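You operate a simulated robot arm through the tools that you are given. There is no shell and no other tool.

The job below is to be done with a simulated robot arm. You get a single attempt, and the scene is never put back.

Task
Measure the step of the middle sleeve on the glass: ring light, zero on the flange, read on top.
Fine: keep power, computer and zoom as set; leave the other sleeves alone.

The check looks at the end state, three seconds after you hand in, the way a careful person would. Anything else that was tipped, shoved, dropped, spilled or broken makes it a failure.

Robot
A 7-joint arm with a two-finger parallel gripper, fixed in place. Base frame: the origin is at the foot of the arm, x ahead of it, y to its left, z up; the work surface is at about z = 920. Readings come in mm, rad, newtons and seconds.
Its first joint turns from -2.601 to 2.601 rad. Payload 3.43 kg.
The TCP is the grasp point between the finger pads, 30 mm short of the fingertips. In the tool frame z runs along the fingers and y along their closing line. The gripper opens to 94 mm. The fingers are 28 mm wide and 10 mm thick; the gripper's body (50 by 96 mm) begins 55 mm behind the TCP.
Orientation is told as [roll, pitch, yaw] about the base's x, y, z axes, in that order, counted from this pose: with the fingers straight down and closing along the base's y, the tool's x points along the base's -x, its y along +y and its z along -z.

Tools
- The arm moves only by the tool arm_command. Its argument "targets" is a list of rows, each a list of 7 numbers: the shift along the base's x, y, z in cm, then the turn, a rotation vector about the base's x, y, z in rad, then the closure, from 0 (fully open) to 1 (shut). In form: [[tx, ty, tz, wx, wy, wz, hand], ...]. A call has 1 to 20 rows; each row is the pose to reach, as a shift and turn from the pose commanded when the call began. Rows are played at 5 a second. More than 50 mm and 0.15 rad between two rows, or a gripper value outside its range, and nothing of the call is played. A pose out of reach is approached as far as the arm can. The call stops where the force on the tool passes 40 N (or 10 N more than at its start, if that is more) or the arm is blocked; 0.2 s more then pass. The fingers move at their own pace (about 45 mm/s each) and stop on an object; they squeeze with about 27 N. The grip force told is the motor's: it shows also when the fingers shut on nothing. Time passes only in rows, and 0.2 s behind the last, so rows that repeat a pose let the fingers close. The reply holds the time, the measured pose of the TCP, the force on the tool along the base axes, the opening and the grip force, in the units named above and with some noise, with the torque about the TCP (base axes, N m) and any sound that the robot's microphone picked up.
- Cameras (640 x 400 px; columns grow to the right, rows downward): "scene" is fixed at [50.3, 498.9, 1522.9]; the picture's right is [-0.28, -0.96, 0.00], its down [-0.51, 0.15, -0.85] and it looks along [0.82, -0.24, -0.53] (base axes); focal length 340 px, centre (320, 200). "wrist" rides on the gripper at [76, 14, -102] in the tool frame; the picture's right is [-0.18, 0.98, 0.00], its down [-0.75, -0.14, -0.64] and it looks along [-0.63, -0.12, 0.77] (tool axes); focal length 243 px, centre (320, 200). There is no depth. A picture from a camera that has moved, and an enlarged one, comes with that camera's place and axes in the base frame and with its lens.
- grab_frame(camera): a new picture of that camera. No time passes.
- enlarge(camera, box): a new picture of the part [left, top, right, bottom] of that camera's present view, enlarged. No time passes.
- job_done(): hands the job in; it is judged then, once.

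Nothing tells you positions but the pictures and the camera data. Unless the task says otherwise, let go and move clear before handing in.

The tools are called after "Request:" as a command line: name --pt "numbers of a row" for each row, then --argument value for the rest, lists and objects as JSON in quotes. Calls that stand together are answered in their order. arm_command: Moves the arm, as the interface text tells. Its arguments: {"type":"object","properties":{"targets":{"type":"array"}},"required":["targets"]} The other tools are called the same way: grab_frame (camera) takes a picture; enlarge (camera, box) takes an enlarged picture of a part of a camera's view; job_done () hands the job in.

At the start:

```text
clock: 0.0
position: [986.8, -19.1, 1174.4]
tool_rot: [0.0, -0.001, -0.001]
force: [0.2, 0.3, -0.3]
ft_torque: [0.02, -0.02, 0.01]
finger_gap: 93.9
gripper_force: 0.0
```

scene: 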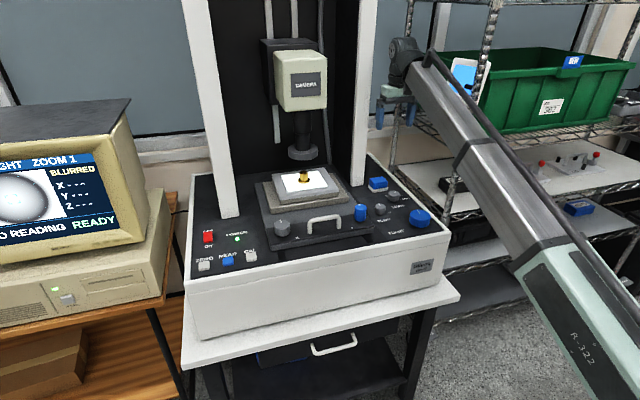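
wrist: 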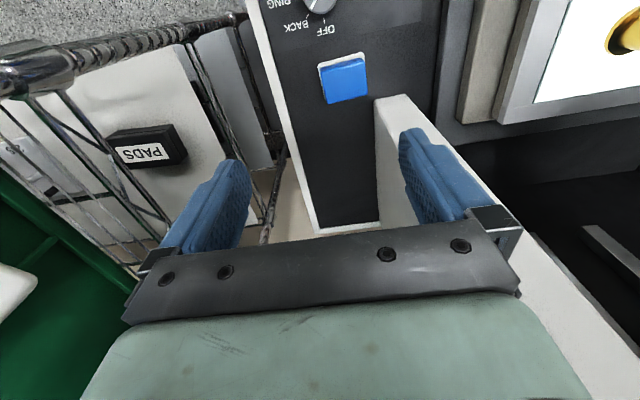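

I see a video measuring machine with a lamp head, a stage with a sleeve on glass, a control panel with knobs and buttons, and a monitor at left showing "BLURRED". I'll enlarge the views before touching anything.

Request:
enlarge --camera "scene" --box '[180, 150, 340, 280]'

Request:
enlarge --camera "scene" --box '[320, 150, 460, 260]'

Request:
enlarge --camera "scene" --box '[0, 140, 140, 320]'

Request:
enlarge --camera "scene" --box '[240, 30, 360, 220]'

Request:
enlarge --camera "wrist" --box '[240, 0, 640, 250]'

```text
3.08 times, centred on (260, 215) of scene
camera zoom: at [50.3, 498.9, 1522.9], right [-0.28, -0.96, 0.0], down [-0.51, 0.15, -0.85], along [0.82, -0.24, -0.53], focal length 1046 px, centre (505, 154)
```

zoom: 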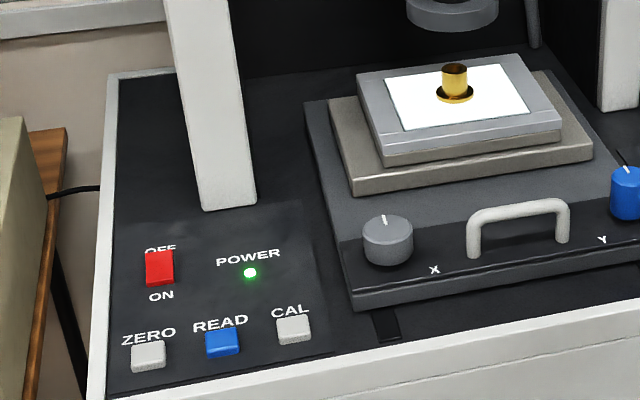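

```text
3.64 times, centred on (390, 205) of scene
camera zoom: at [50.3, 498.9, 1522.9], right [-0.28, -0.96, 0.0], down [-0.51, 0.15, -0.85], along [0.82, -0.24, -0.53], focal length 1236 px, centre (66, 182)
```

zoom: 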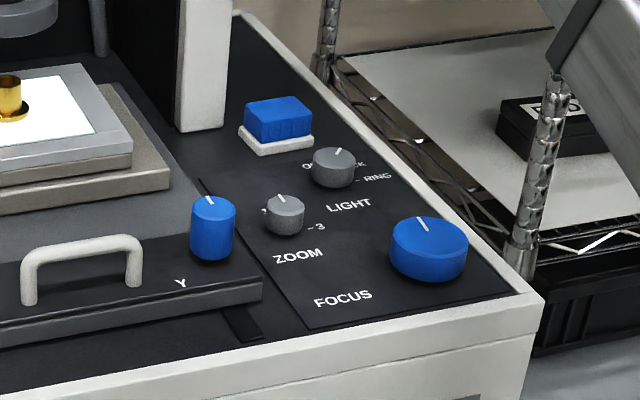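

```text
2.22 times, centred on (70, 230) of scene
camera zoom: at [50.3, 498.9, 1522.9], right [-0.28, -0.96, 0.0], down [-0.51, 0.15, -0.85], along [0.82, -0.24, -0.53], focal length 756 px, centre (876, 133)
```

zoom: 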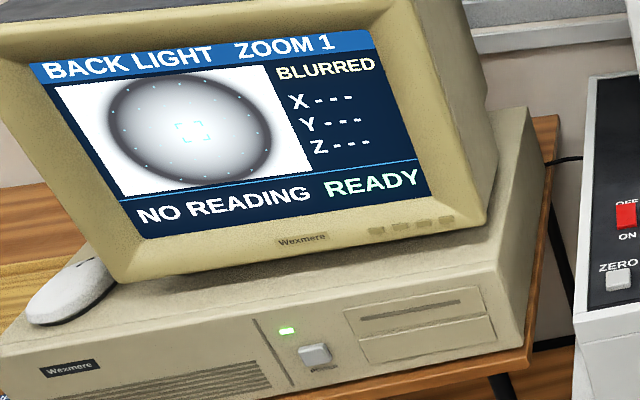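

```text
2.11 times, centred on (300, 125) of scene
camera zoom: at [50.3, 498.9, 1522.9], right [-0.28, -0.96, 0.0], down [-0.51, 0.15, -0.85], along [0.82, -0.24, -0.53], focal length 716 px, centre (362, 358)
```

zoom: 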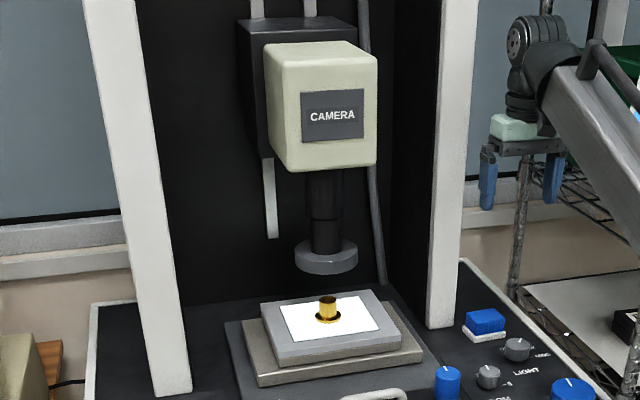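

```text
1.60 times, centred on (440, 125) of wrist
camera zoom: at [910.7, -5.5, 1277.1], right [0.18, 0.98, 0.0], down [0.75, -0.14, 0.64], along [0.63, -0.12, -0.77], focal length 388 px, centre (128, 320)
```

zoom: 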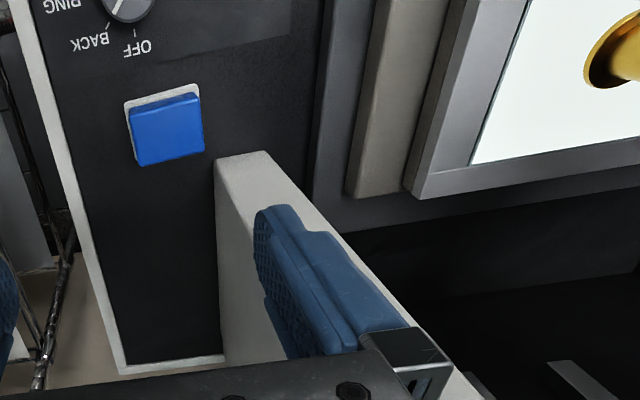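

One gold sleeve stands on the glass, under back light and out of focus. I'll check the shelves for other sleeves and look at the dials more closely.

Request:
enlarge --camera "scene" --box '[480, 120, 640, 230]'

Request:
enlarge --camera "scene" --box '[430, 30, 640, 150]'

Request:
enlarge --camera "scene" --box '[360, 170, 440, 240]'

Request:
enlarge --camera "scene" --box '[270, 155, 350, 220]'

Request:
enlarge --camera "wrist" --box '[0, 0, 250, 200]'

Request:
enlarge --camera "wrist" --box '[240, 0, 400, 100]'

Request:
enlarge --camera "scene" --box '[0, 150, 70, 240]'

```text
3.64 times, centred on (560, 175) of scene
camera zoom: at [50.3, 498.9, 1522.9], right [-0.28, -0.96, 0.0], down [-0.51, 0.15, -0.85], along [0.82, -0.24, -0.53], focal length 1236 px, centre (-553, 291)
```

zoom: 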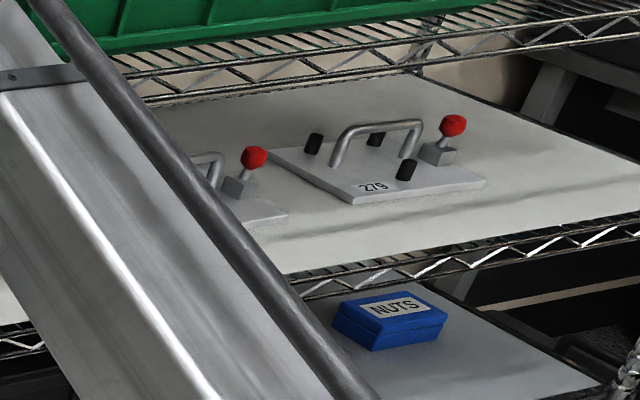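

```text
3.05 times, centred on (535, 90) of scene
camera zoom: at [50.3, 498.9, 1522.9], right [-0.28, -0.96, 0.0], down [-0.51, 0.15, -0.85], along [0.82, -0.24, -0.53], focal length 1036 px, centre (-335, 535)
```

zoom: 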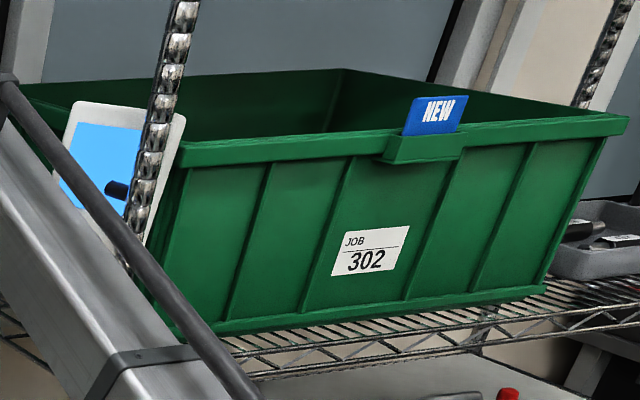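

```text
5.71 times, centred on (400, 205) of scene
camera zoom: at [50.3, 498.9, 1522.9], right [-0.28, -0.96, 0.0], down [-0.51, 0.15, -0.85], along [0.82, -0.24, -0.53], focal length 1943 px, centre (-137, 171)
```

zoom: 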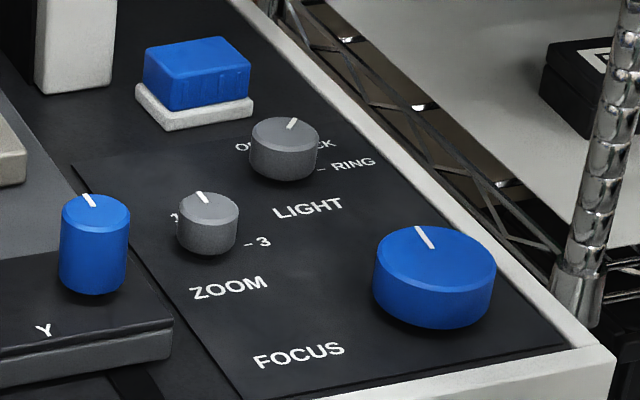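

```text
6.15 times, centred on (310, 188) of scene
camera zoom: at [50.3, 498.9, 1522.9], right [-0.28, -0.96, 0.0], down [-0.51, 0.15, -0.85], along [0.82, -0.24, -0.53], focal length 2092 px, centre (382, 277)
```

zoom: 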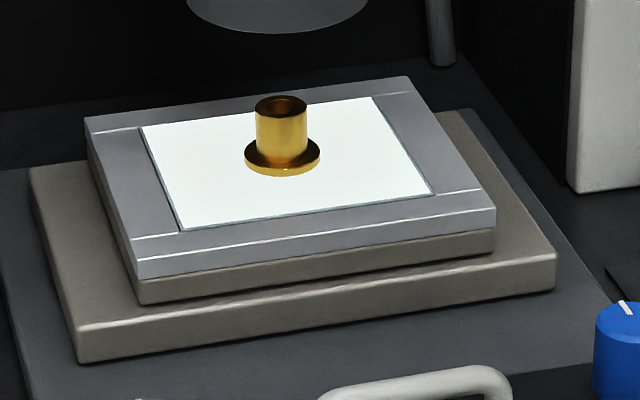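

```text
2.00 times, centred on (125, 100) of wrist
camera zoom: at [910.7, -5.5, 1277.1], right [0.18, 0.98, 0.0], down [0.75, -0.14, 0.64], along [0.63, -0.12, -0.77], focal length 485 px, centre (710, 400)
```

zoom: 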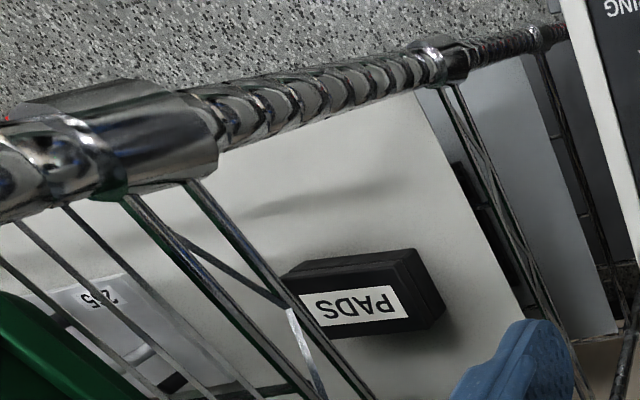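

```text
4.00 times, centred on (320, 50) of wrist
camera zoom: at [910.7, -5.5, 1277.1], right [0.18, 0.98, 0.0], down [0.75, -0.14, 0.64], along [0.63, -0.12, -0.77], focal length 970 px, centre (320, 800)
```

zoom: 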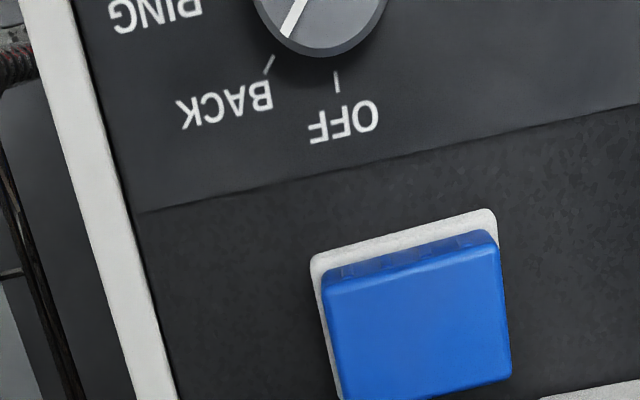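

```text
4.44 times, centred on (35, 195) of scene
camera zoom: at [50.3, 498.9, 1522.9], right [-0.28, -0.96, 0.0], down [-0.51, 0.15, -0.85], along [0.82, -0.24, -0.53], focal length 1511 px, centre (1587, 222)
```

zoom: 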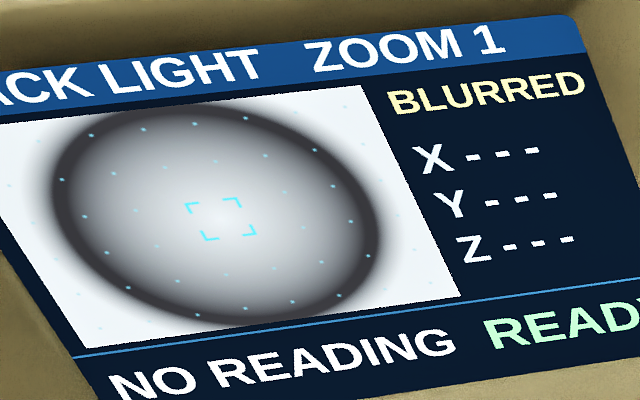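

Only one sleeve is visible on the glass. The panel is at z≈920, with the light knob near (914,-10), focus near (766,-20), Y near (814,151), X near (810,386), and ZERO, READ and CAL near (745,600/540/480). I'll back off at height so the wrist camera can see the light knob.

Request:
arm_command --pt "-2 0 0 0 0 0 0" --pt "-5 0 0 0 0 0 0" --pt "-8 0 0 0 0 0 0" --pt "-11 0 0 0 0 0 0" --pt "-12 0 0 0 0 0 0"

Request:
grab_frame --camera "wrist"

Request:
grab_frame --camera "scene"

```text
clock: 1.2
position: [867.1, -18.3, 1176.1]
tool_rot: [-0.001, -0.005, 0.0]
force: [17.2, 1.0, -30.9]
ft_torque: [-0.3, -0.44, -0.17]
finger_gap: 93.9
gripper_force: 0.1
```

```text
taken
camera wrist: at [790.6, -5.0, 1276.5], right [0.18, 0.98, 0.0], down [0.75, -0.14, 0.65], along [0.63, -0.12, -0.76], focal length 243 px, centre (320, 200)
```

wrist: 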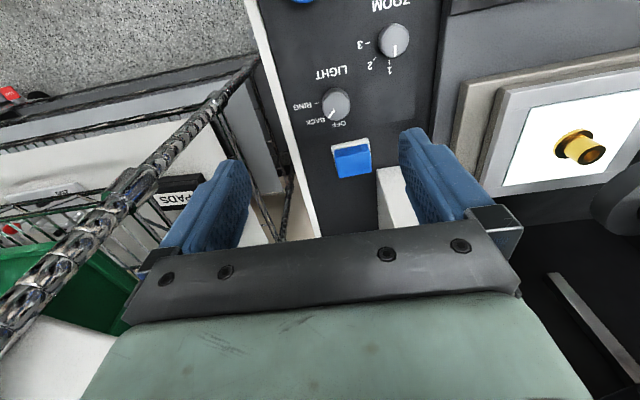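

```text
taken
```

scene: 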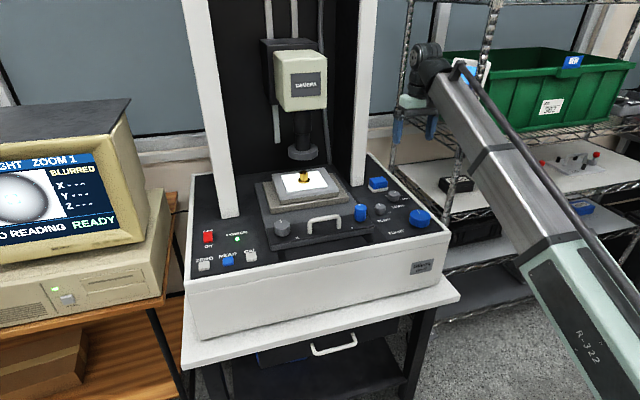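

The light knob is now in view with its pointer at BACK. The force reading looks odd, so I'll wait in place to see whether it was only inertia.

Request:
arm_command --pt "0 0 0 0 0 0 0" --pt "0 0 0 0 0 0 0"

Request:
enlarge --camera "wrist" --box '[260, 0, 460, 125]'

```text
clock: 1.8
position: [867.5, -17.7, 1175.3]
tool_rot: [-0.001, -0.006, -0.001]
force: [18.7, 2.5, -38.5]
ft_torque: [-0.39, -1.08, -0.26]
finger_gap: 93.8
gripper_force: 0.0
```

```text
3.20 times, centred on (360, 62) of wrist
camera zoom: at [790.8, -5.0, 1276.5], right [0.18, 0.98, 0.0], down [0.75, -0.14, 0.64], along [0.63, -0.12, -0.76], focal length 776 px, centre (192, 640)
```

zoom: 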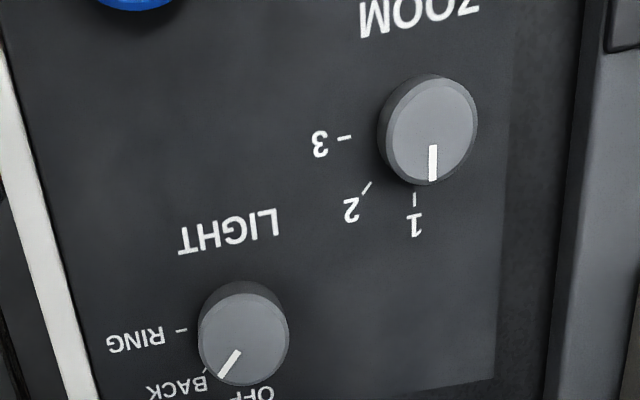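

A steady 38 N means something is pressing on the hand. I'll look closely around the gripper before moving on.

Request:
enlarge --camera "scene" --box '[370, 20, 530, 150]'

Request:
enlarge --camera "wrist" --box '[0, 150, 320, 400]'

```text
3.08 times, centred on (450, 85) of scene
camera zoom: at [50.3, 498.9, 1522.9], right [-0.28, -0.96, 0.0], down [-0.51, 0.15, -0.85], along [0.82, -0.24, -0.53], focal length 1046 px, centre (-80, 554)
```

zoom: 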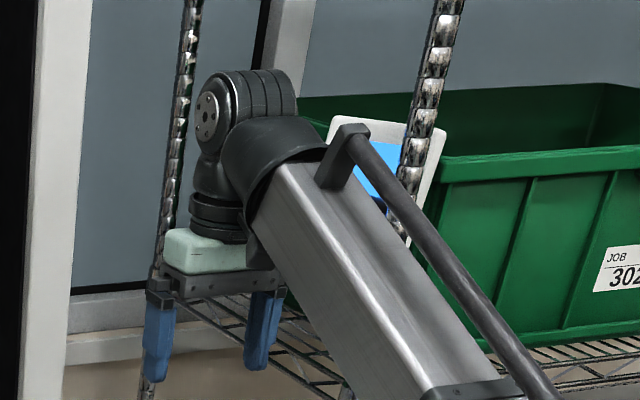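

```text
1.60 times, centred on (160, 275) of wrist
camera zoom: at [790.8, -5.0, 1276.5], right [0.18, 0.98, 0.0], down [0.75, -0.14, 0.64], along [0.63, -0.12, -0.76], focal length 388 px, centre (576, 80)
```

zoom: 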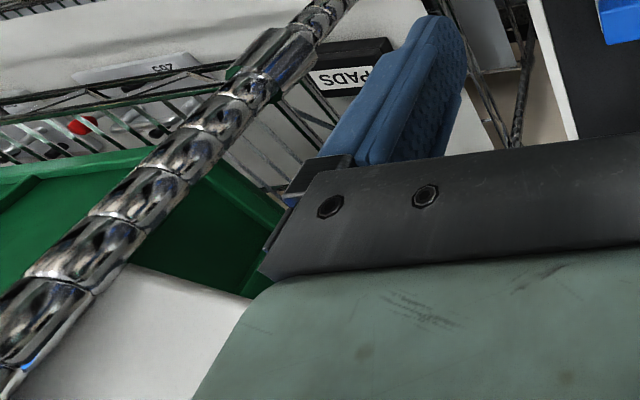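

The forearm looks close to the back of the hand, which fits a push forward and down. I'll move forward and then lower to see whether the force goes away.

Request:
arm_command --pt "2 0 0 0 0 0 0" --pt "4 0 0 0 0 0 0" --pt "4 0 0 0 0 0 0"

Request:
arm_command --pt "0 0 -2 0 0 0 0" --pt "0 0 -4 0 0 0 0" --pt "0 0 -4 0 0 0 0"

```text
clock: 2.6
position: [905.9, -18.2, 1174.0]
tool_rot: [0.0, 0.001, -0.001]
force: [-0.6, 0.2, 0.1]
ft_torque: [-0.02, 0.0, 0.0]
finger_gap: 93.9
gripper_force: 0.0
```

```text
clock: 3.4
position: [908.1, -18.7, 1134.7]
tool_rot: [-0.001, 0.002, 0.0]
force: [0.0, -1.4, -0.1]
ft_torque: [-0.02, 0.01, -0.02]
finger_gap: 93.7
gripper_force: 0.1
```

The force is gone, so it was the hand meeting the arm's own forearm when pulled back at that height. The light knob top is at about (907,-5,940), with BACK 45° clockwise of OFF and RING 90°. I'll lower to just above it with the fingers part closed.

Request:
arm_command --pt "0 0.4 -3 0 0 0 0.2" --pt "0 0.8 -6 0 0 0 0.25" --pt "0 1.2 -9 0 0 0 0.25" --pt "0 1.4 -11 0 0 0 0.25" --pt "0 1.4 -13 0 0 0 0.25" --pt "0 1.4 -13 0 0 0 0.25"

Request:
grab_frame --camera "wrist"

Request:
enlarge --camera "scene" --box '[340, 100, 480, 240]'

```text
clock: 4.8
position: [907.7, -5.0, 1004.2]
tool_rot: [0.0, 0.001, -0.001]
force: [0.0, -0.1, -0.3]
ft_torque: [0.01, -0.02, -0.01]
finger_gap: 70.5
gripper_force: 0.1
```

```text
taken
camera wrist: at [830.8, 8.4, 1106.7], right [0.18, 0.98, 0.0], down [0.75, -0.14, 0.64], along [0.63, -0.12, -0.77], focal length 243 px, centre (320, 200)
```

wrist: 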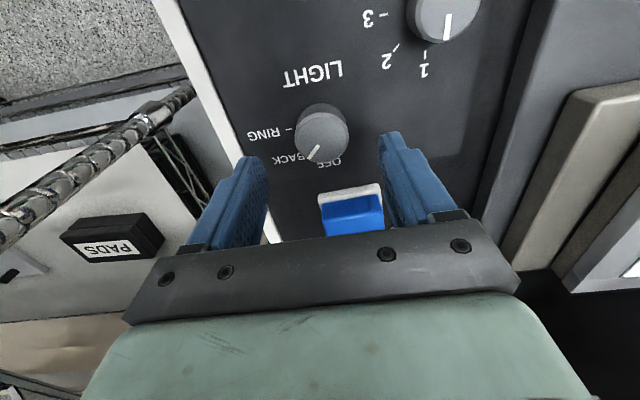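

```text
2.86 times, centred on (410, 170) of scene
camera zoom: at [50.3, 498.9, 1522.9], right [-0.28, -0.96, 0.0], down [-0.51, 0.15, -0.85], along [0.82, -0.24, -0.53], focal length 971 px, centre (63, 286)
```

zoom: 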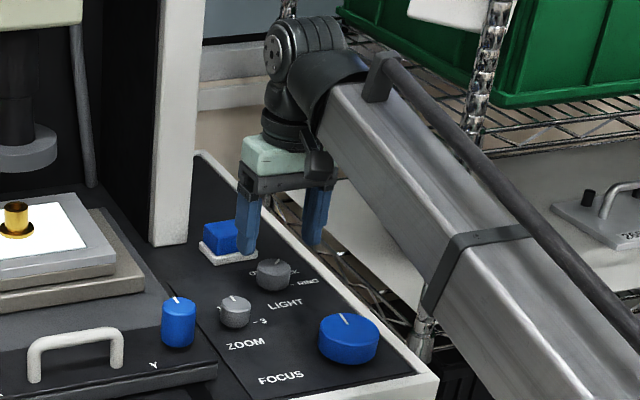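

The hand is at (907.7,-5,1004) and the knob seems to be about 4 mm nearer the base. I'll enlarge to refine that.

Request:
enlarge --camera "wrist" --box '[240, 70, 400, 200]'

```text
3.08 times, centred on (320, 135) of wrist
camera zoom: at [830.8, 8.4, 1106.7], right [0.18, 0.98, 0.0], down [0.75, -0.14, 0.64], along [0.63, -0.12, -0.77], focal length 746 px, centre (320, 400)
```

zoom: 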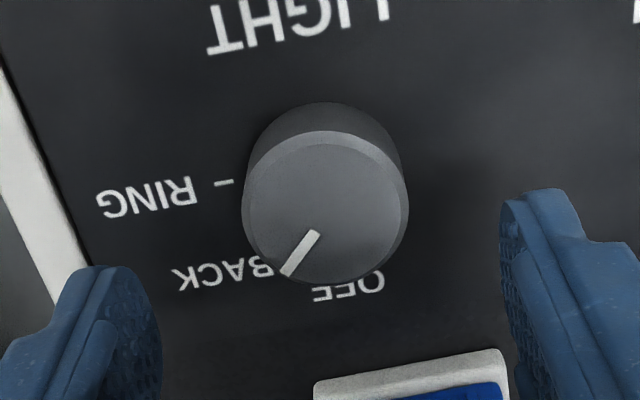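

The knob is centred under the hand at about (908,-5), with its top near 940 and the panel near 922. I'll lower to z≈956 and close on it.

Request:
arm_command --pt "0 0 -1.5 0 0 0 0.25" --pt "0 0 -3 0 0 0 0.25" --pt "0 0 -4 0 0 0 0.25" --pt "0 0 -4.7 0 0 0 0.25" --pt "0 0 -4.7 0 0 0 0.5" --pt "0 0 -4.7 0 0 0 0.7" --pt "0 0 -4.7 0 0 0 0.8" --pt "0 0 -4.7 0 0 0 0.8"

Request:
grab_frame --camera "wrist"

```text
clock: 6.6
position: [907.2, -3.4, 959.0]
tool_rot: [0.002, 0.0, 0.003]
force: [-0.4, 13.7, -3.0]
ft_torque: [0.3, -0.42, -0.02]
finger_gap: 37.7
gripper_force: 44.9
```

```text
taken
camera wrist: at [830.6, 9.3, 1059.6], right [0.18, 0.98, 0.0], down [0.75, -0.14, 0.64], along [0.63, -0.12, -0.77], focal length 243 px, centre (320, 200)
```

wrist: 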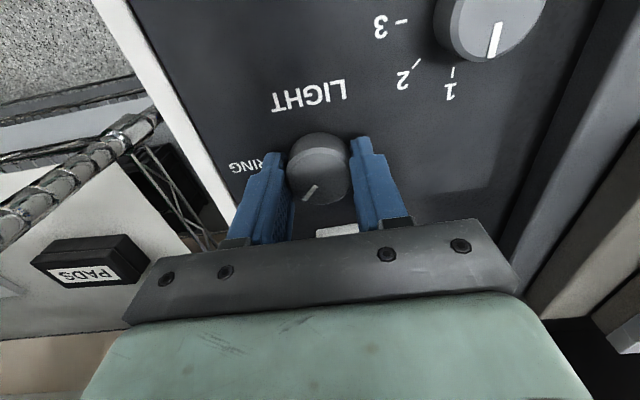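

I have the knob gripped, with a small sideways load that I'll relieve. Next I'll turn it 45° clockwise.

Request:
arm_command --pt "0 0.15 0 0 0 0 0.8" --pt "0 0.25 0 0 0 -0.1 0.8" --pt "0 0.25 0 0 0 -0.2 0.8" --pt "0 0.25 0 0 0 -0.3 0.8" --pt "0 0.25 0 0 0 -0.4 0.8" --pt "0 0.25 0 0 0 -0.5 0.8" --pt "0 0.25 0 0 0 -0.6 0.8" --pt "0 0.25 0 0 0 -0.7 0.8" --pt "0 0.25 0 0 0 -0.79 0.8" --pt "0 0.25 0 0 0 -0.79 0.8"

Request:
grab_frame --camera "wrist"

Request:
grab_frame --camera "scene"

```text
clock: 8.8
position: [906.6, -4.7, 957.7]
tool_rot: [-0.002, -0.001, -0.792]
force: [-8.2, -18.7, -17.3]
ft_torque: [-0.04, 0.07, 0.43]
finger_gap: 37.8
gripper_force: 45.2
```

```text
taken
camera wrist: at [863.5, 59.4, 1059.7], right [0.83, 0.56, 0.0], down [0.43, -0.63, 0.64], along [0.36, -0.53, -0.77], focal length 243 px, centre (320, 200)
```

wrist: 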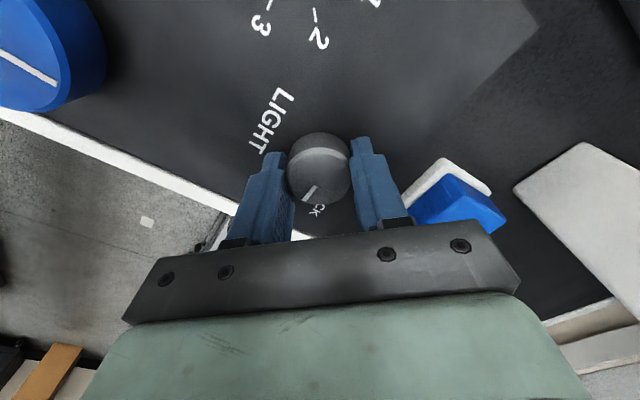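

```text
taken
```

scene: 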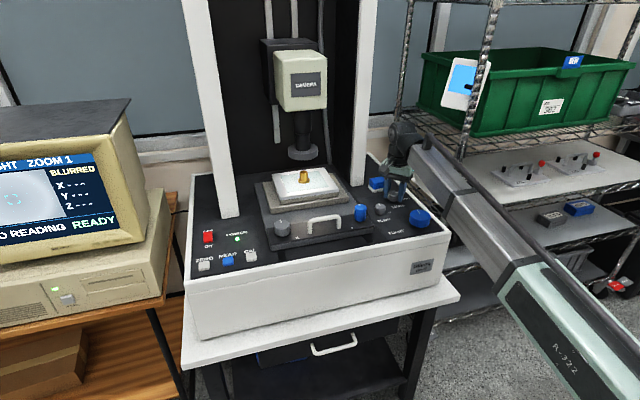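

The picture on the monitor has changed. I'll zoom in to confirm it's on RING, and check the sleeve.

Request:
enlarge --camera "scene" --box '[0, 140, 140, 280]'

Request:
enlarge --camera "scene" --box '[240, 130, 360, 220]'

Request:
enlarge --camera "scene" --box '[350, 150, 450, 240]'

```text
2.86 times, centred on (70, 210) of scene
camera zoom: at [50.3, 498.9, 1522.9], right [-0.28, -0.96, 0.0], down [-0.51, 0.15, -0.85], along [0.82, -0.24, -0.53], focal length 971 px, centre (1034, 171)
```

zoom: 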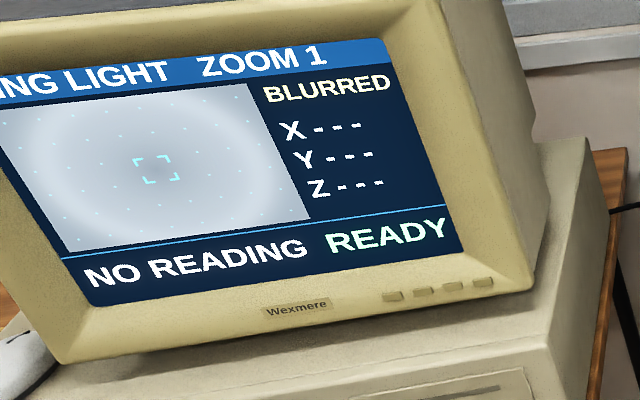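

```text
4.44 times, centred on (300, 175) of scene
camera zoom: at [50.3, 498.9, 1522.9], right [-0.28, -0.96, 0.0], down [-0.51, 0.15, -0.85], along [0.82, -0.24, -0.53], focal length 1511 px, centre (409, 311)
```

zoom: 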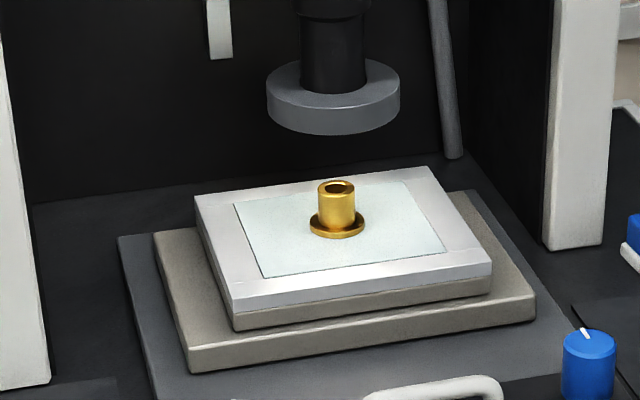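

```text
4.44 times, centred on (400, 195) of scene
camera zoom: at [50.3, 498.9, 1522.9], right [-0.28, -0.96, 0.0], down [-0.51, 0.15, -0.85], along [0.82, -0.24, -0.53], focal length 1511 px, centre (-36, 222)
```

zoom: 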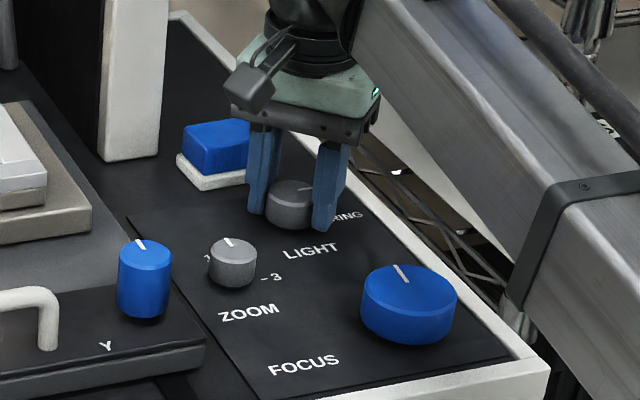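

RING LIGHT is now on. I'll release the knob, lift off and turn back, then move over toward the focus knob.

Request:
arm_command --pt "0 0 0 0 0 0 0.4" --pt "0 0 0 0 0 0 0.25" --pt "0 0 0 0 0 0 0.25" --pt "0 0 1.5 0 0 0 0.25" --pt "0 0 4 0 0 0 0.25" --pt "0 0 7 0 0 0 0.25" --pt "0 0 10 0 0 0.1 0.25" --pt "-1 0 11 0 0 0.2 0.25" --pt "-2 0 11 0 0 0.3 0.2" --pt "-4 0 11 0 0 0.4 0.1" --pt "-6 0 11 0 0 0.5 0" --pt "-8 0 11 0 0 0.6 0" --pt "-10 0 11 0 0 0.7 0" --pt "-11 0 11 0 0 0.79 0" --pt "-11 0 11 0 0 0.79 0"

Request:
grab_frame --camera "wrist"

Request:
grab_frame --camera "scene"

```text
clock: 12.0
position: [797.5, -2.7, 1068.3]
tool_rot: [0.0, 0.002, 0.002]
force: [0.9, 0.1, -0.2]
ft_torque: [-0.03, -0.03, -0.01]
finger_gap: 94.0
gripper_force: 0.2
```

```text
taken
camera wrist: at [720.4, 10.9, 1169.8], right [0.18, 0.98, 0.0], down [0.75, -0.14, 0.64], along [0.63, -0.12, -0.77], focal length 243 px, centre (320, 200)
```

wrist: 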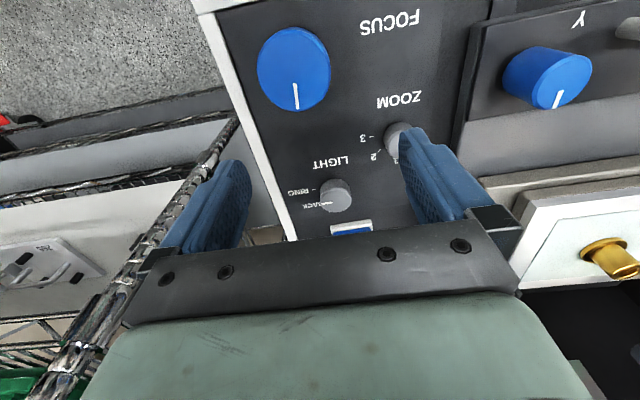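

```text
taken
```

scene: 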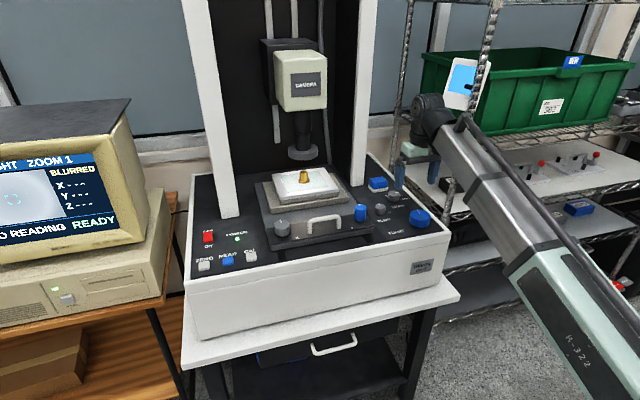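

The light stays on RING. The focus knob sits at about (761,-20) with its top near z 950, so I'll move above it.

Request:
arm_command --pt "-1.5 -0.8 -1 0 0 0 0.1" --pt "-3 -1.5 -3 0 0 0 0.12" --pt "-3.6 -1.75 -5 0 0 0 0.12" --pt "-3.6 -1.75 -5.5 0 0 0 0.12" --pt "-3.6 -1.75 -5.5 0 0 0 0.12"

Request:
grab_frame --camera "wrist"

Request:
enlarge --camera "scene" --box '[340, 130, 480, 250]'

Request:
enlarge --camera "scene" --box '[0, 140, 140, 280]'

```text
clock: 13.2
position: [762.1, -20.7, 1011.9]
tool_rot: [-0.001, -0.001, 0.0]
force: [-1.3, 0.8, -1.0]
ft_torque: [-0.03, 0.05, 0.02]
finger_gap: 82.8
gripper_force: 0.0
```

```text
taken
camera wrist: at [684.9, -6.0, 1114.6], right [0.18, 0.98, 0.0], down [0.75, -0.14, 0.64], along [0.63, -0.12, -0.77], focal length 243 px, centre (320, 200)
```

wrist: 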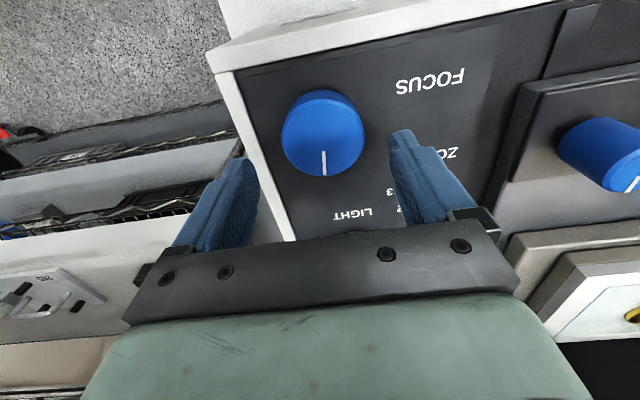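

```text
3.33 times, centred on (410, 190) of scene
camera zoom: at [50.3, 498.9, 1522.9], right [-0.28, -0.96, 0.0], down [-0.51, 0.15, -0.85], along [0.82, -0.24, -0.53], focal length 1133 px, centre (20, 233)
```

zoom: 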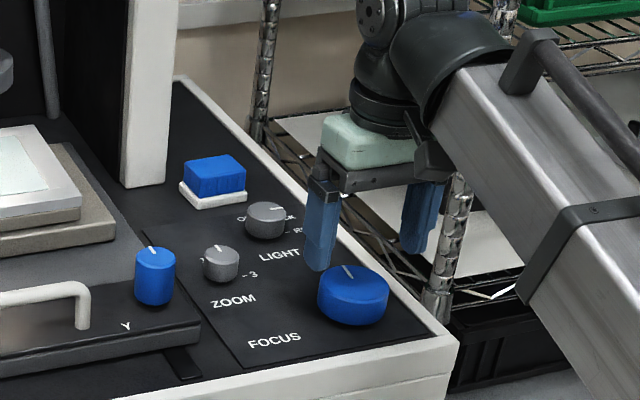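

```text
2.86 times, centred on (70, 210) of scene
camera zoom: at [50.3, 498.9, 1522.9], right [-0.28, -0.96, 0.0], down [-0.51, 0.15, -0.85], along [0.82, -0.24, -0.53], focal length 971 px, centre (1034, 171)
```

zoom: 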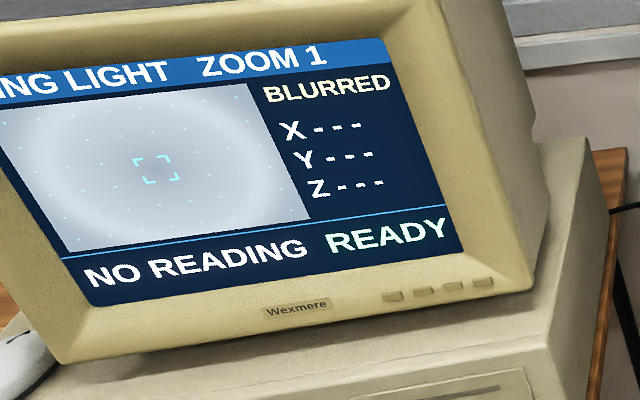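

The focus knob is centred under the hand at about (762,-18). I'll lower, grip it, and try a small turn while watching the monitor.

Request:
arm_command --pt "0 0.2 -1.5 0 0 0 0.12" --pt "0 0.2 -3 0 0 0 0.12" --pt "0 0.2 -4.5 0 0 0 0.12" --pt "0 0.2 -5.2 0 0 0 0.12" --pt "0 0.2 -5.2 0 0 0 0.4" --pt "0 0.2 -5.2 0 0 0 0.5" --pt "0 0.2 -5.2 0 0 0 0.5"

Request:
grab_frame --camera "wrist"

```text
clock: 14.8
position: [761.6, -17.8, 961.1]
tool_rot: [0.0, 0.001, 0.001]
force: [-0.3, 2.1, -0.9]
ft_torque: [0.13, -0.22, 0.0]
finger_gap: 59.2
gripper_force: 41.3
```

```text
taken
camera wrist: at [684.6, -4.4, 1062.7], right [0.18, 0.98, 0.0], down [0.75, -0.14, 0.64], along [0.63, -0.12, -0.77], focal length 243 px, centre (320, 200)
```

wrist: 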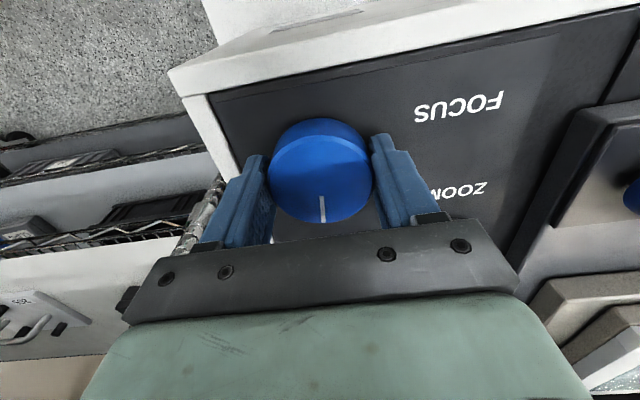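

I have a good, centred grip on the focus knob. I'll turn it 0.4 rad counter-clockwise and look at the screen.

Request:
arm_command --pt "0 0 0 0 0 0.1 0.5" --pt "0 0 0 0 0 0.2 0.5" --pt "0 0 0 0 0 0.3 0.5" --pt "0 0 0 0 0 0.4 0.5" --pt "0 0 0 0 0 0.4 0.5"

Request:
enlarge --camera "scene" --box '[0, 140, 140, 280]'

Request:
enlarge --camera "scene" --box '[240, 30, 360, 220]'

```text
clock: 16.0
position: [761.8, -19.9, 961.5]
tool_rot: [0.001, 0.0, 0.4]
force: [3.0, -13.1, 10.0]
ft_torque: [0.53, 0.18, -1.05]
finger_gap: 59.7
gripper_force: 45.3
```

```text
2.86 times, centred on (70, 210) of scene
camera zoom: at [50.3, 498.9, 1522.9], right [-0.28, -0.96, 0.0], down [-0.51, 0.15, -0.85], along [0.82, -0.24, -0.53], focal length 971 px, centre (1034, 171)
```

zoom: 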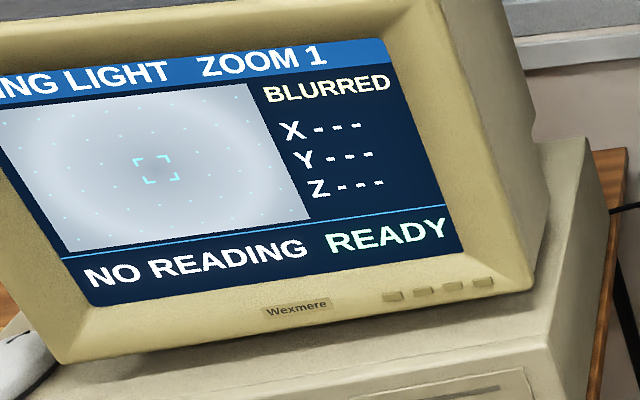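

```text
2.11 times, centred on (300, 125) of scene
camera zoom: at [50.3, 498.9, 1522.9], right [-0.28, -0.96, 0.0], down [-0.51, 0.15, -0.85], along [0.82, -0.24, -0.53], focal length 716 px, centre (362, 358)
```

zoom: 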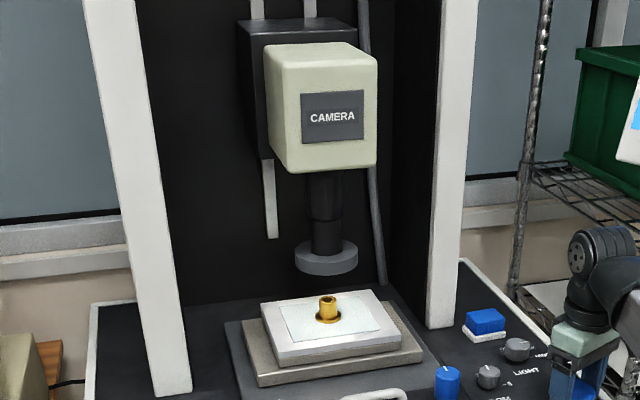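

The screen hasn't changed. I'll check whether the knob really turned.

Request:
grab_frame --camera "wrist"

Request:
enlarge --camera "scene" --box '[0, 160, 70, 240]'

```text
taken
camera wrist: at [685.0, -36.4, 1063.2], right [-0.21, 0.98, 0.0], down [0.75, 0.16, 0.64], along [0.63, 0.14, -0.77], focal length 243 px, centre (320, 200)
```

wrist: 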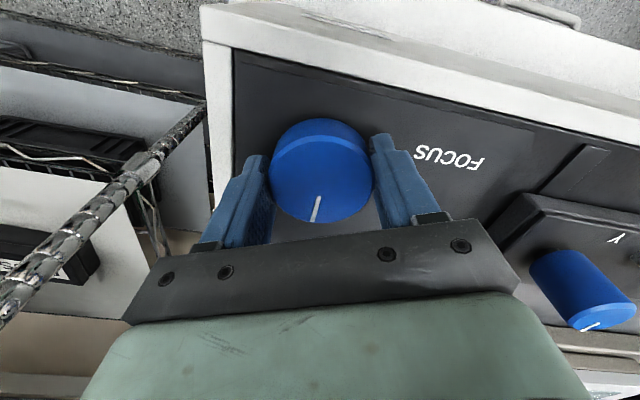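

```text
5.00 times, centred on (35, 200) of scene
camera zoom: at [50.3, 498.9, 1522.9], right [-0.28, -0.96, 0.0], down [-0.51, 0.15, -0.85], along [0.82, -0.24, -0.53], focal length 1700 px, centre (1745, 200)
```

zoom: 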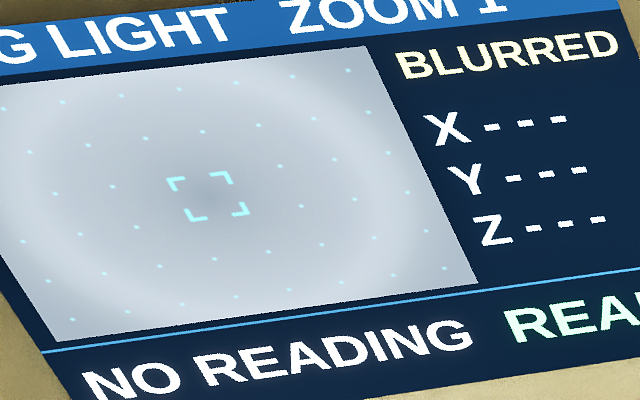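

The knob turned only part of the way with a high reaction torque, so it may be near a stop. I'll turn the other way, clockwise, and watch.

Request:
arm_command --pt "0 0.1 0 0 0 -0.12 0.5" --pt "0 0.1 0 0 0 -0.24 0.5" --pt "0 0.1 0 0 0 -0.36 0.5" --pt "0 0.1 0 0 0 -0.48 0.5" --pt "0 0.1 0 0 0 -0.6 0.5" --pt "0 0.1 0 0 0 -0.72 0.5" --pt "0 0.1 0 0 0 -0.84 0.5" --pt "0 0.1 0 0 0 -0.84 0.5"

Request:
enlarge --camera "scene" --box '[0, 160, 130, 240]'

Request:
grab_frame --camera "wrist"

Request:
enlarge --camera "scene" --box '[240, 30, 360, 220]'

```text
clock: 17.8
position: [761.4, -16.3, 961.8]
tool_rot: [0.004, 0.001, -0.441]
force: [2.0, 1.9, 0.3]
ft_torque: [-1.54, -0.16, 0.05]
finger_gap: 59.6
gripper_force: 45.5
```

```text
4.92 times, centred on (65, 200) of scene
camera zoom: at [50.3, 498.9, 1522.9], right [-0.28, -0.96, 0.0], down [-0.51, 0.15, -0.85], along [0.82, -0.24, -0.53], focal length 1674 px, centre (1575, 200)
```

zoom: 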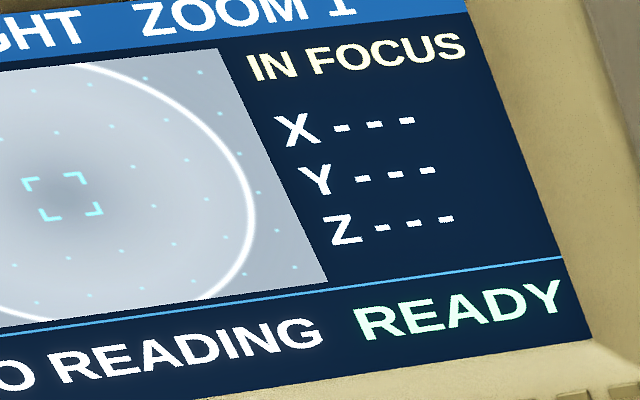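

```text
taken
camera wrist: at [698.1, 28.3, 1063.2], right [0.59, 0.81, 0.0], down [0.62, -0.45, 0.64], along [0.52, -0.38, -0.77], focal length 243 px, centre (320, 200)
```

wrist: 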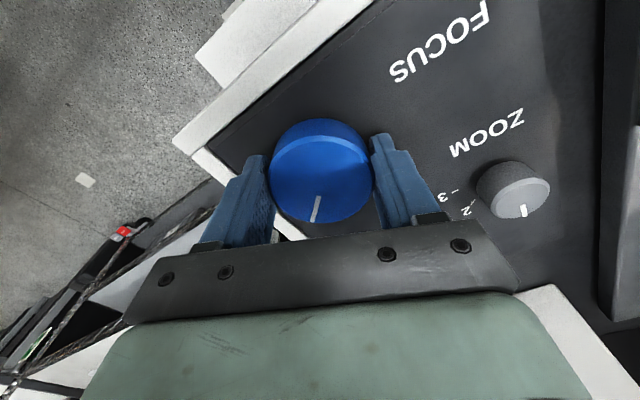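

```text
2.11 times, centred on (300, 125) of scene
camera zoom: at [50.3, 498.9, 1522.9], right [-0.28, -0.96, 0.0], down [-0.51, 0.15, -0.85], along [0.82, -0.24, -0.53], focal length 716 px, centre (362, 358)
```

zoom: 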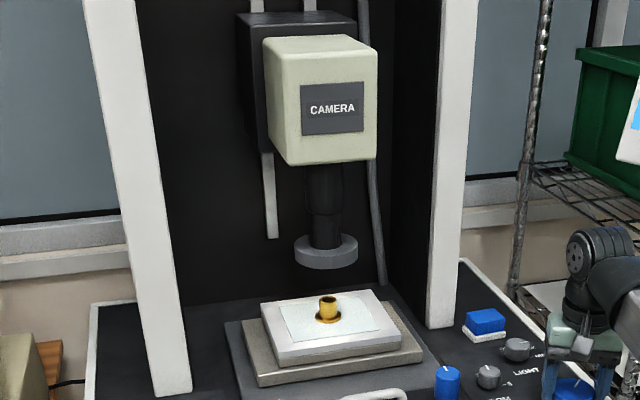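

The screen now says IN FOCUS with a crisp ring, and clockwise raised the camera head by about 12 mm. I'll look at the monitor picture in detail.

Request:
enlarge --camera "scene" --box '[0, 165, 60, 235]'

Request:
enlarge --camera "scene" --box '[270, 140, 340, 200]'

```text
5.71 times, centred on (30, 200) of scene
camera zoom: at [50.3, 498.9, 1522.9], right [-0.28, -0.96, 0.0], down [-0.51, 0.15, -0.85], along [0.82, -0.24, -0.53], focal length 1943 px, centre (1977, 200)
```

zoom: 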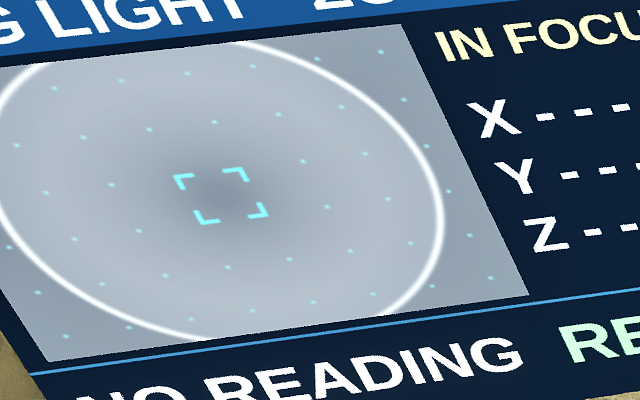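

```text
6.67 times, centred on (305, 170) of scene
camera zoom: at [50.3, 498.9, 1522.9], right [-0.28, -0.96, 0.0], down [-0.51, 0.15, -0.85], along [0.82, -0.24, -0.53], focal length 2267 px, centre (420, 400)
```

zoom: 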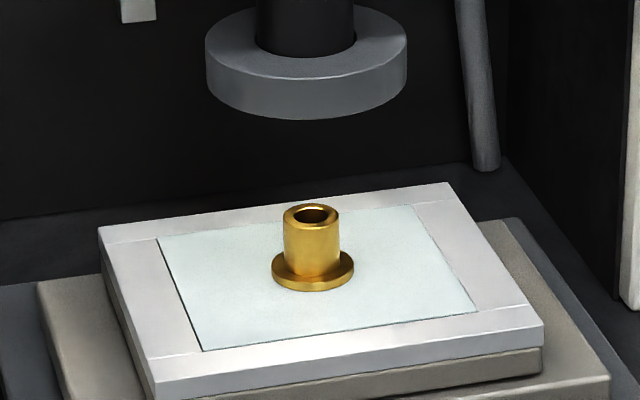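

The crisp circle has a blurred centre, so one plane of the sleeve is sharp, possibly the flange edge. I'll keep going clockwise in small steps to see the other planes and how sensitive it is.

Request:
arm_command --pt "0 0 0 0 0 -0.1 0.5" --pt "0 0 0 0 0 -0.2 0.5" --pt "0 0 0 0 0 -0.2 0.5"

Request:
enlarge --camera "scene" --box '[0, 160, 130, 240]'

Request:
arm_command --pt "0 0 0 0 0 -0.1 0.5" --pt "0 0 0 0 0 -0.2 0.5" --pt "0 0 0 0 0 -0.2 0.5"

Request:
enlarge --camera "scene" --box '[0, 160, 130, 240]'

Request:
enlarge --camera "scene" --box '[240, 30, 360, 220]'

Request:
grab_frame --camera "wrist"

```text
clock: 18.6
position: [761.3, -16.6, 962.1]
tool_rot: [0.003, 0.002, -0.64]
force: [3.5, 12.0, 1.4]
ft_torque: [-0.83, -0.01, 0.04]
finger_gap: 59.7
gripper_force: 45.2
```

```text
4.92 times, centred on (65, 200) of scene
camera zoom: at [50.3, 498.9, 1522.9], right [-0.28, -0.96, 0.0], down [-0.51, 0.15, -0.85], along [0.82, -0.24, -0.53], focal length 1674 px, centre (1575, 200)
```

zoom: 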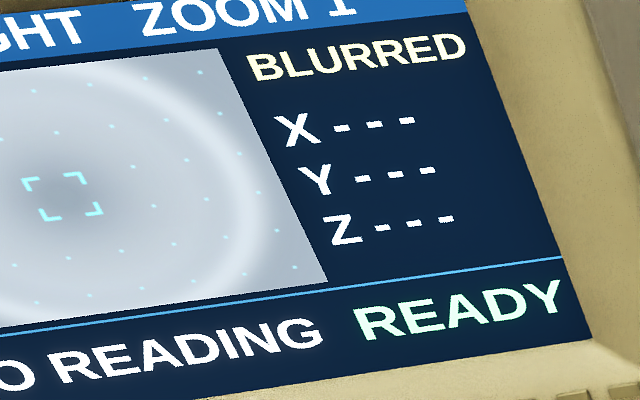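

```text
clock: 19.4
position: [762.5, -15.6, 961.2]
tool_rot: [0.0, 0.002, -0.839]
force: [12.2, 25.2, 5.4]
ft_torque: [-0.26, 0.9, 0.09]
finger_gap: 59.5
gripper_force: 44.9
```

```text
4.92 times, centred on (65, 200) of scene
camera zoom: at [50.3, 498.9, 1522.9], right [-0.28, -0.96, 0.0], down [-0.51, 0.15, -0.85], along [0.82, -0.24, -0.53], focal length 1674 px, centre (1575, 200)
```

zoom: 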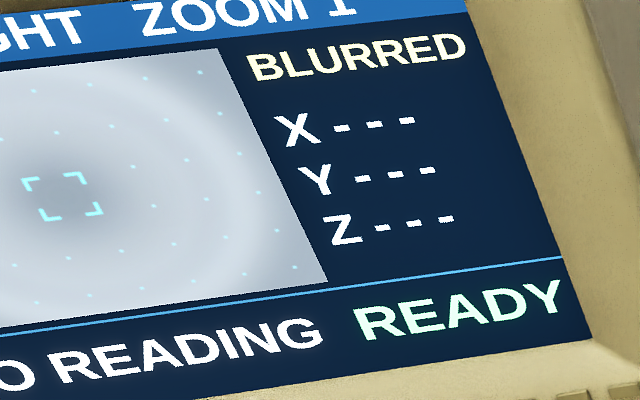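

```text
2.11 times, centred on (300, 125) of scene
camera zoom: at [50.3, 498.9, 1522.9], right [-0.28, -0.96, 0.0], down [-0.51, 0.15, -0.85], along [0.82, -0.24, -0.53], focal length 716 px, centre (362, 358)
```

zoom: 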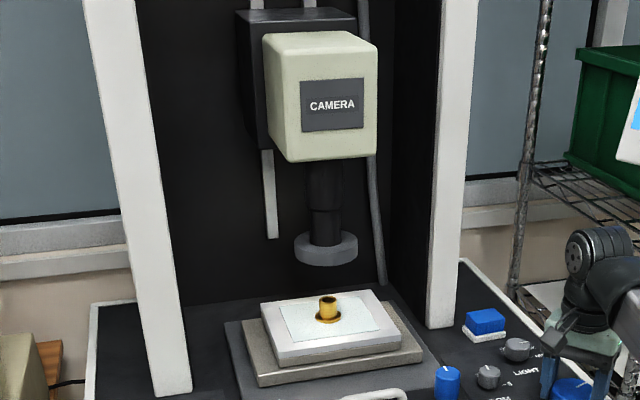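

```text
taken
camera wrist: at [721.4, 50.2, 1063.3], right [0.85, 0.52, 0.0], down [0.4, -0.66, 0.64], along [0.33, -0.55, -0.77], focal length 243 px, centre (320, 200)
```

wrist: 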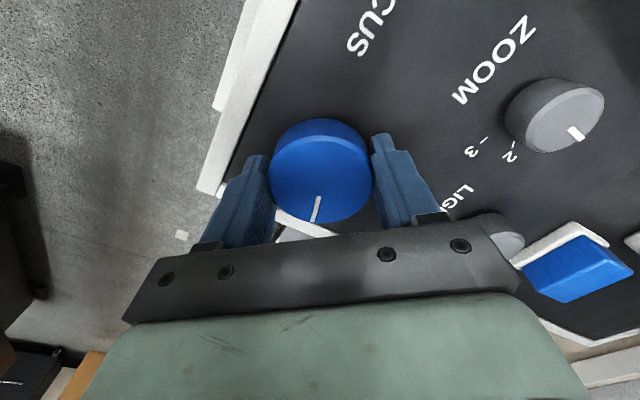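

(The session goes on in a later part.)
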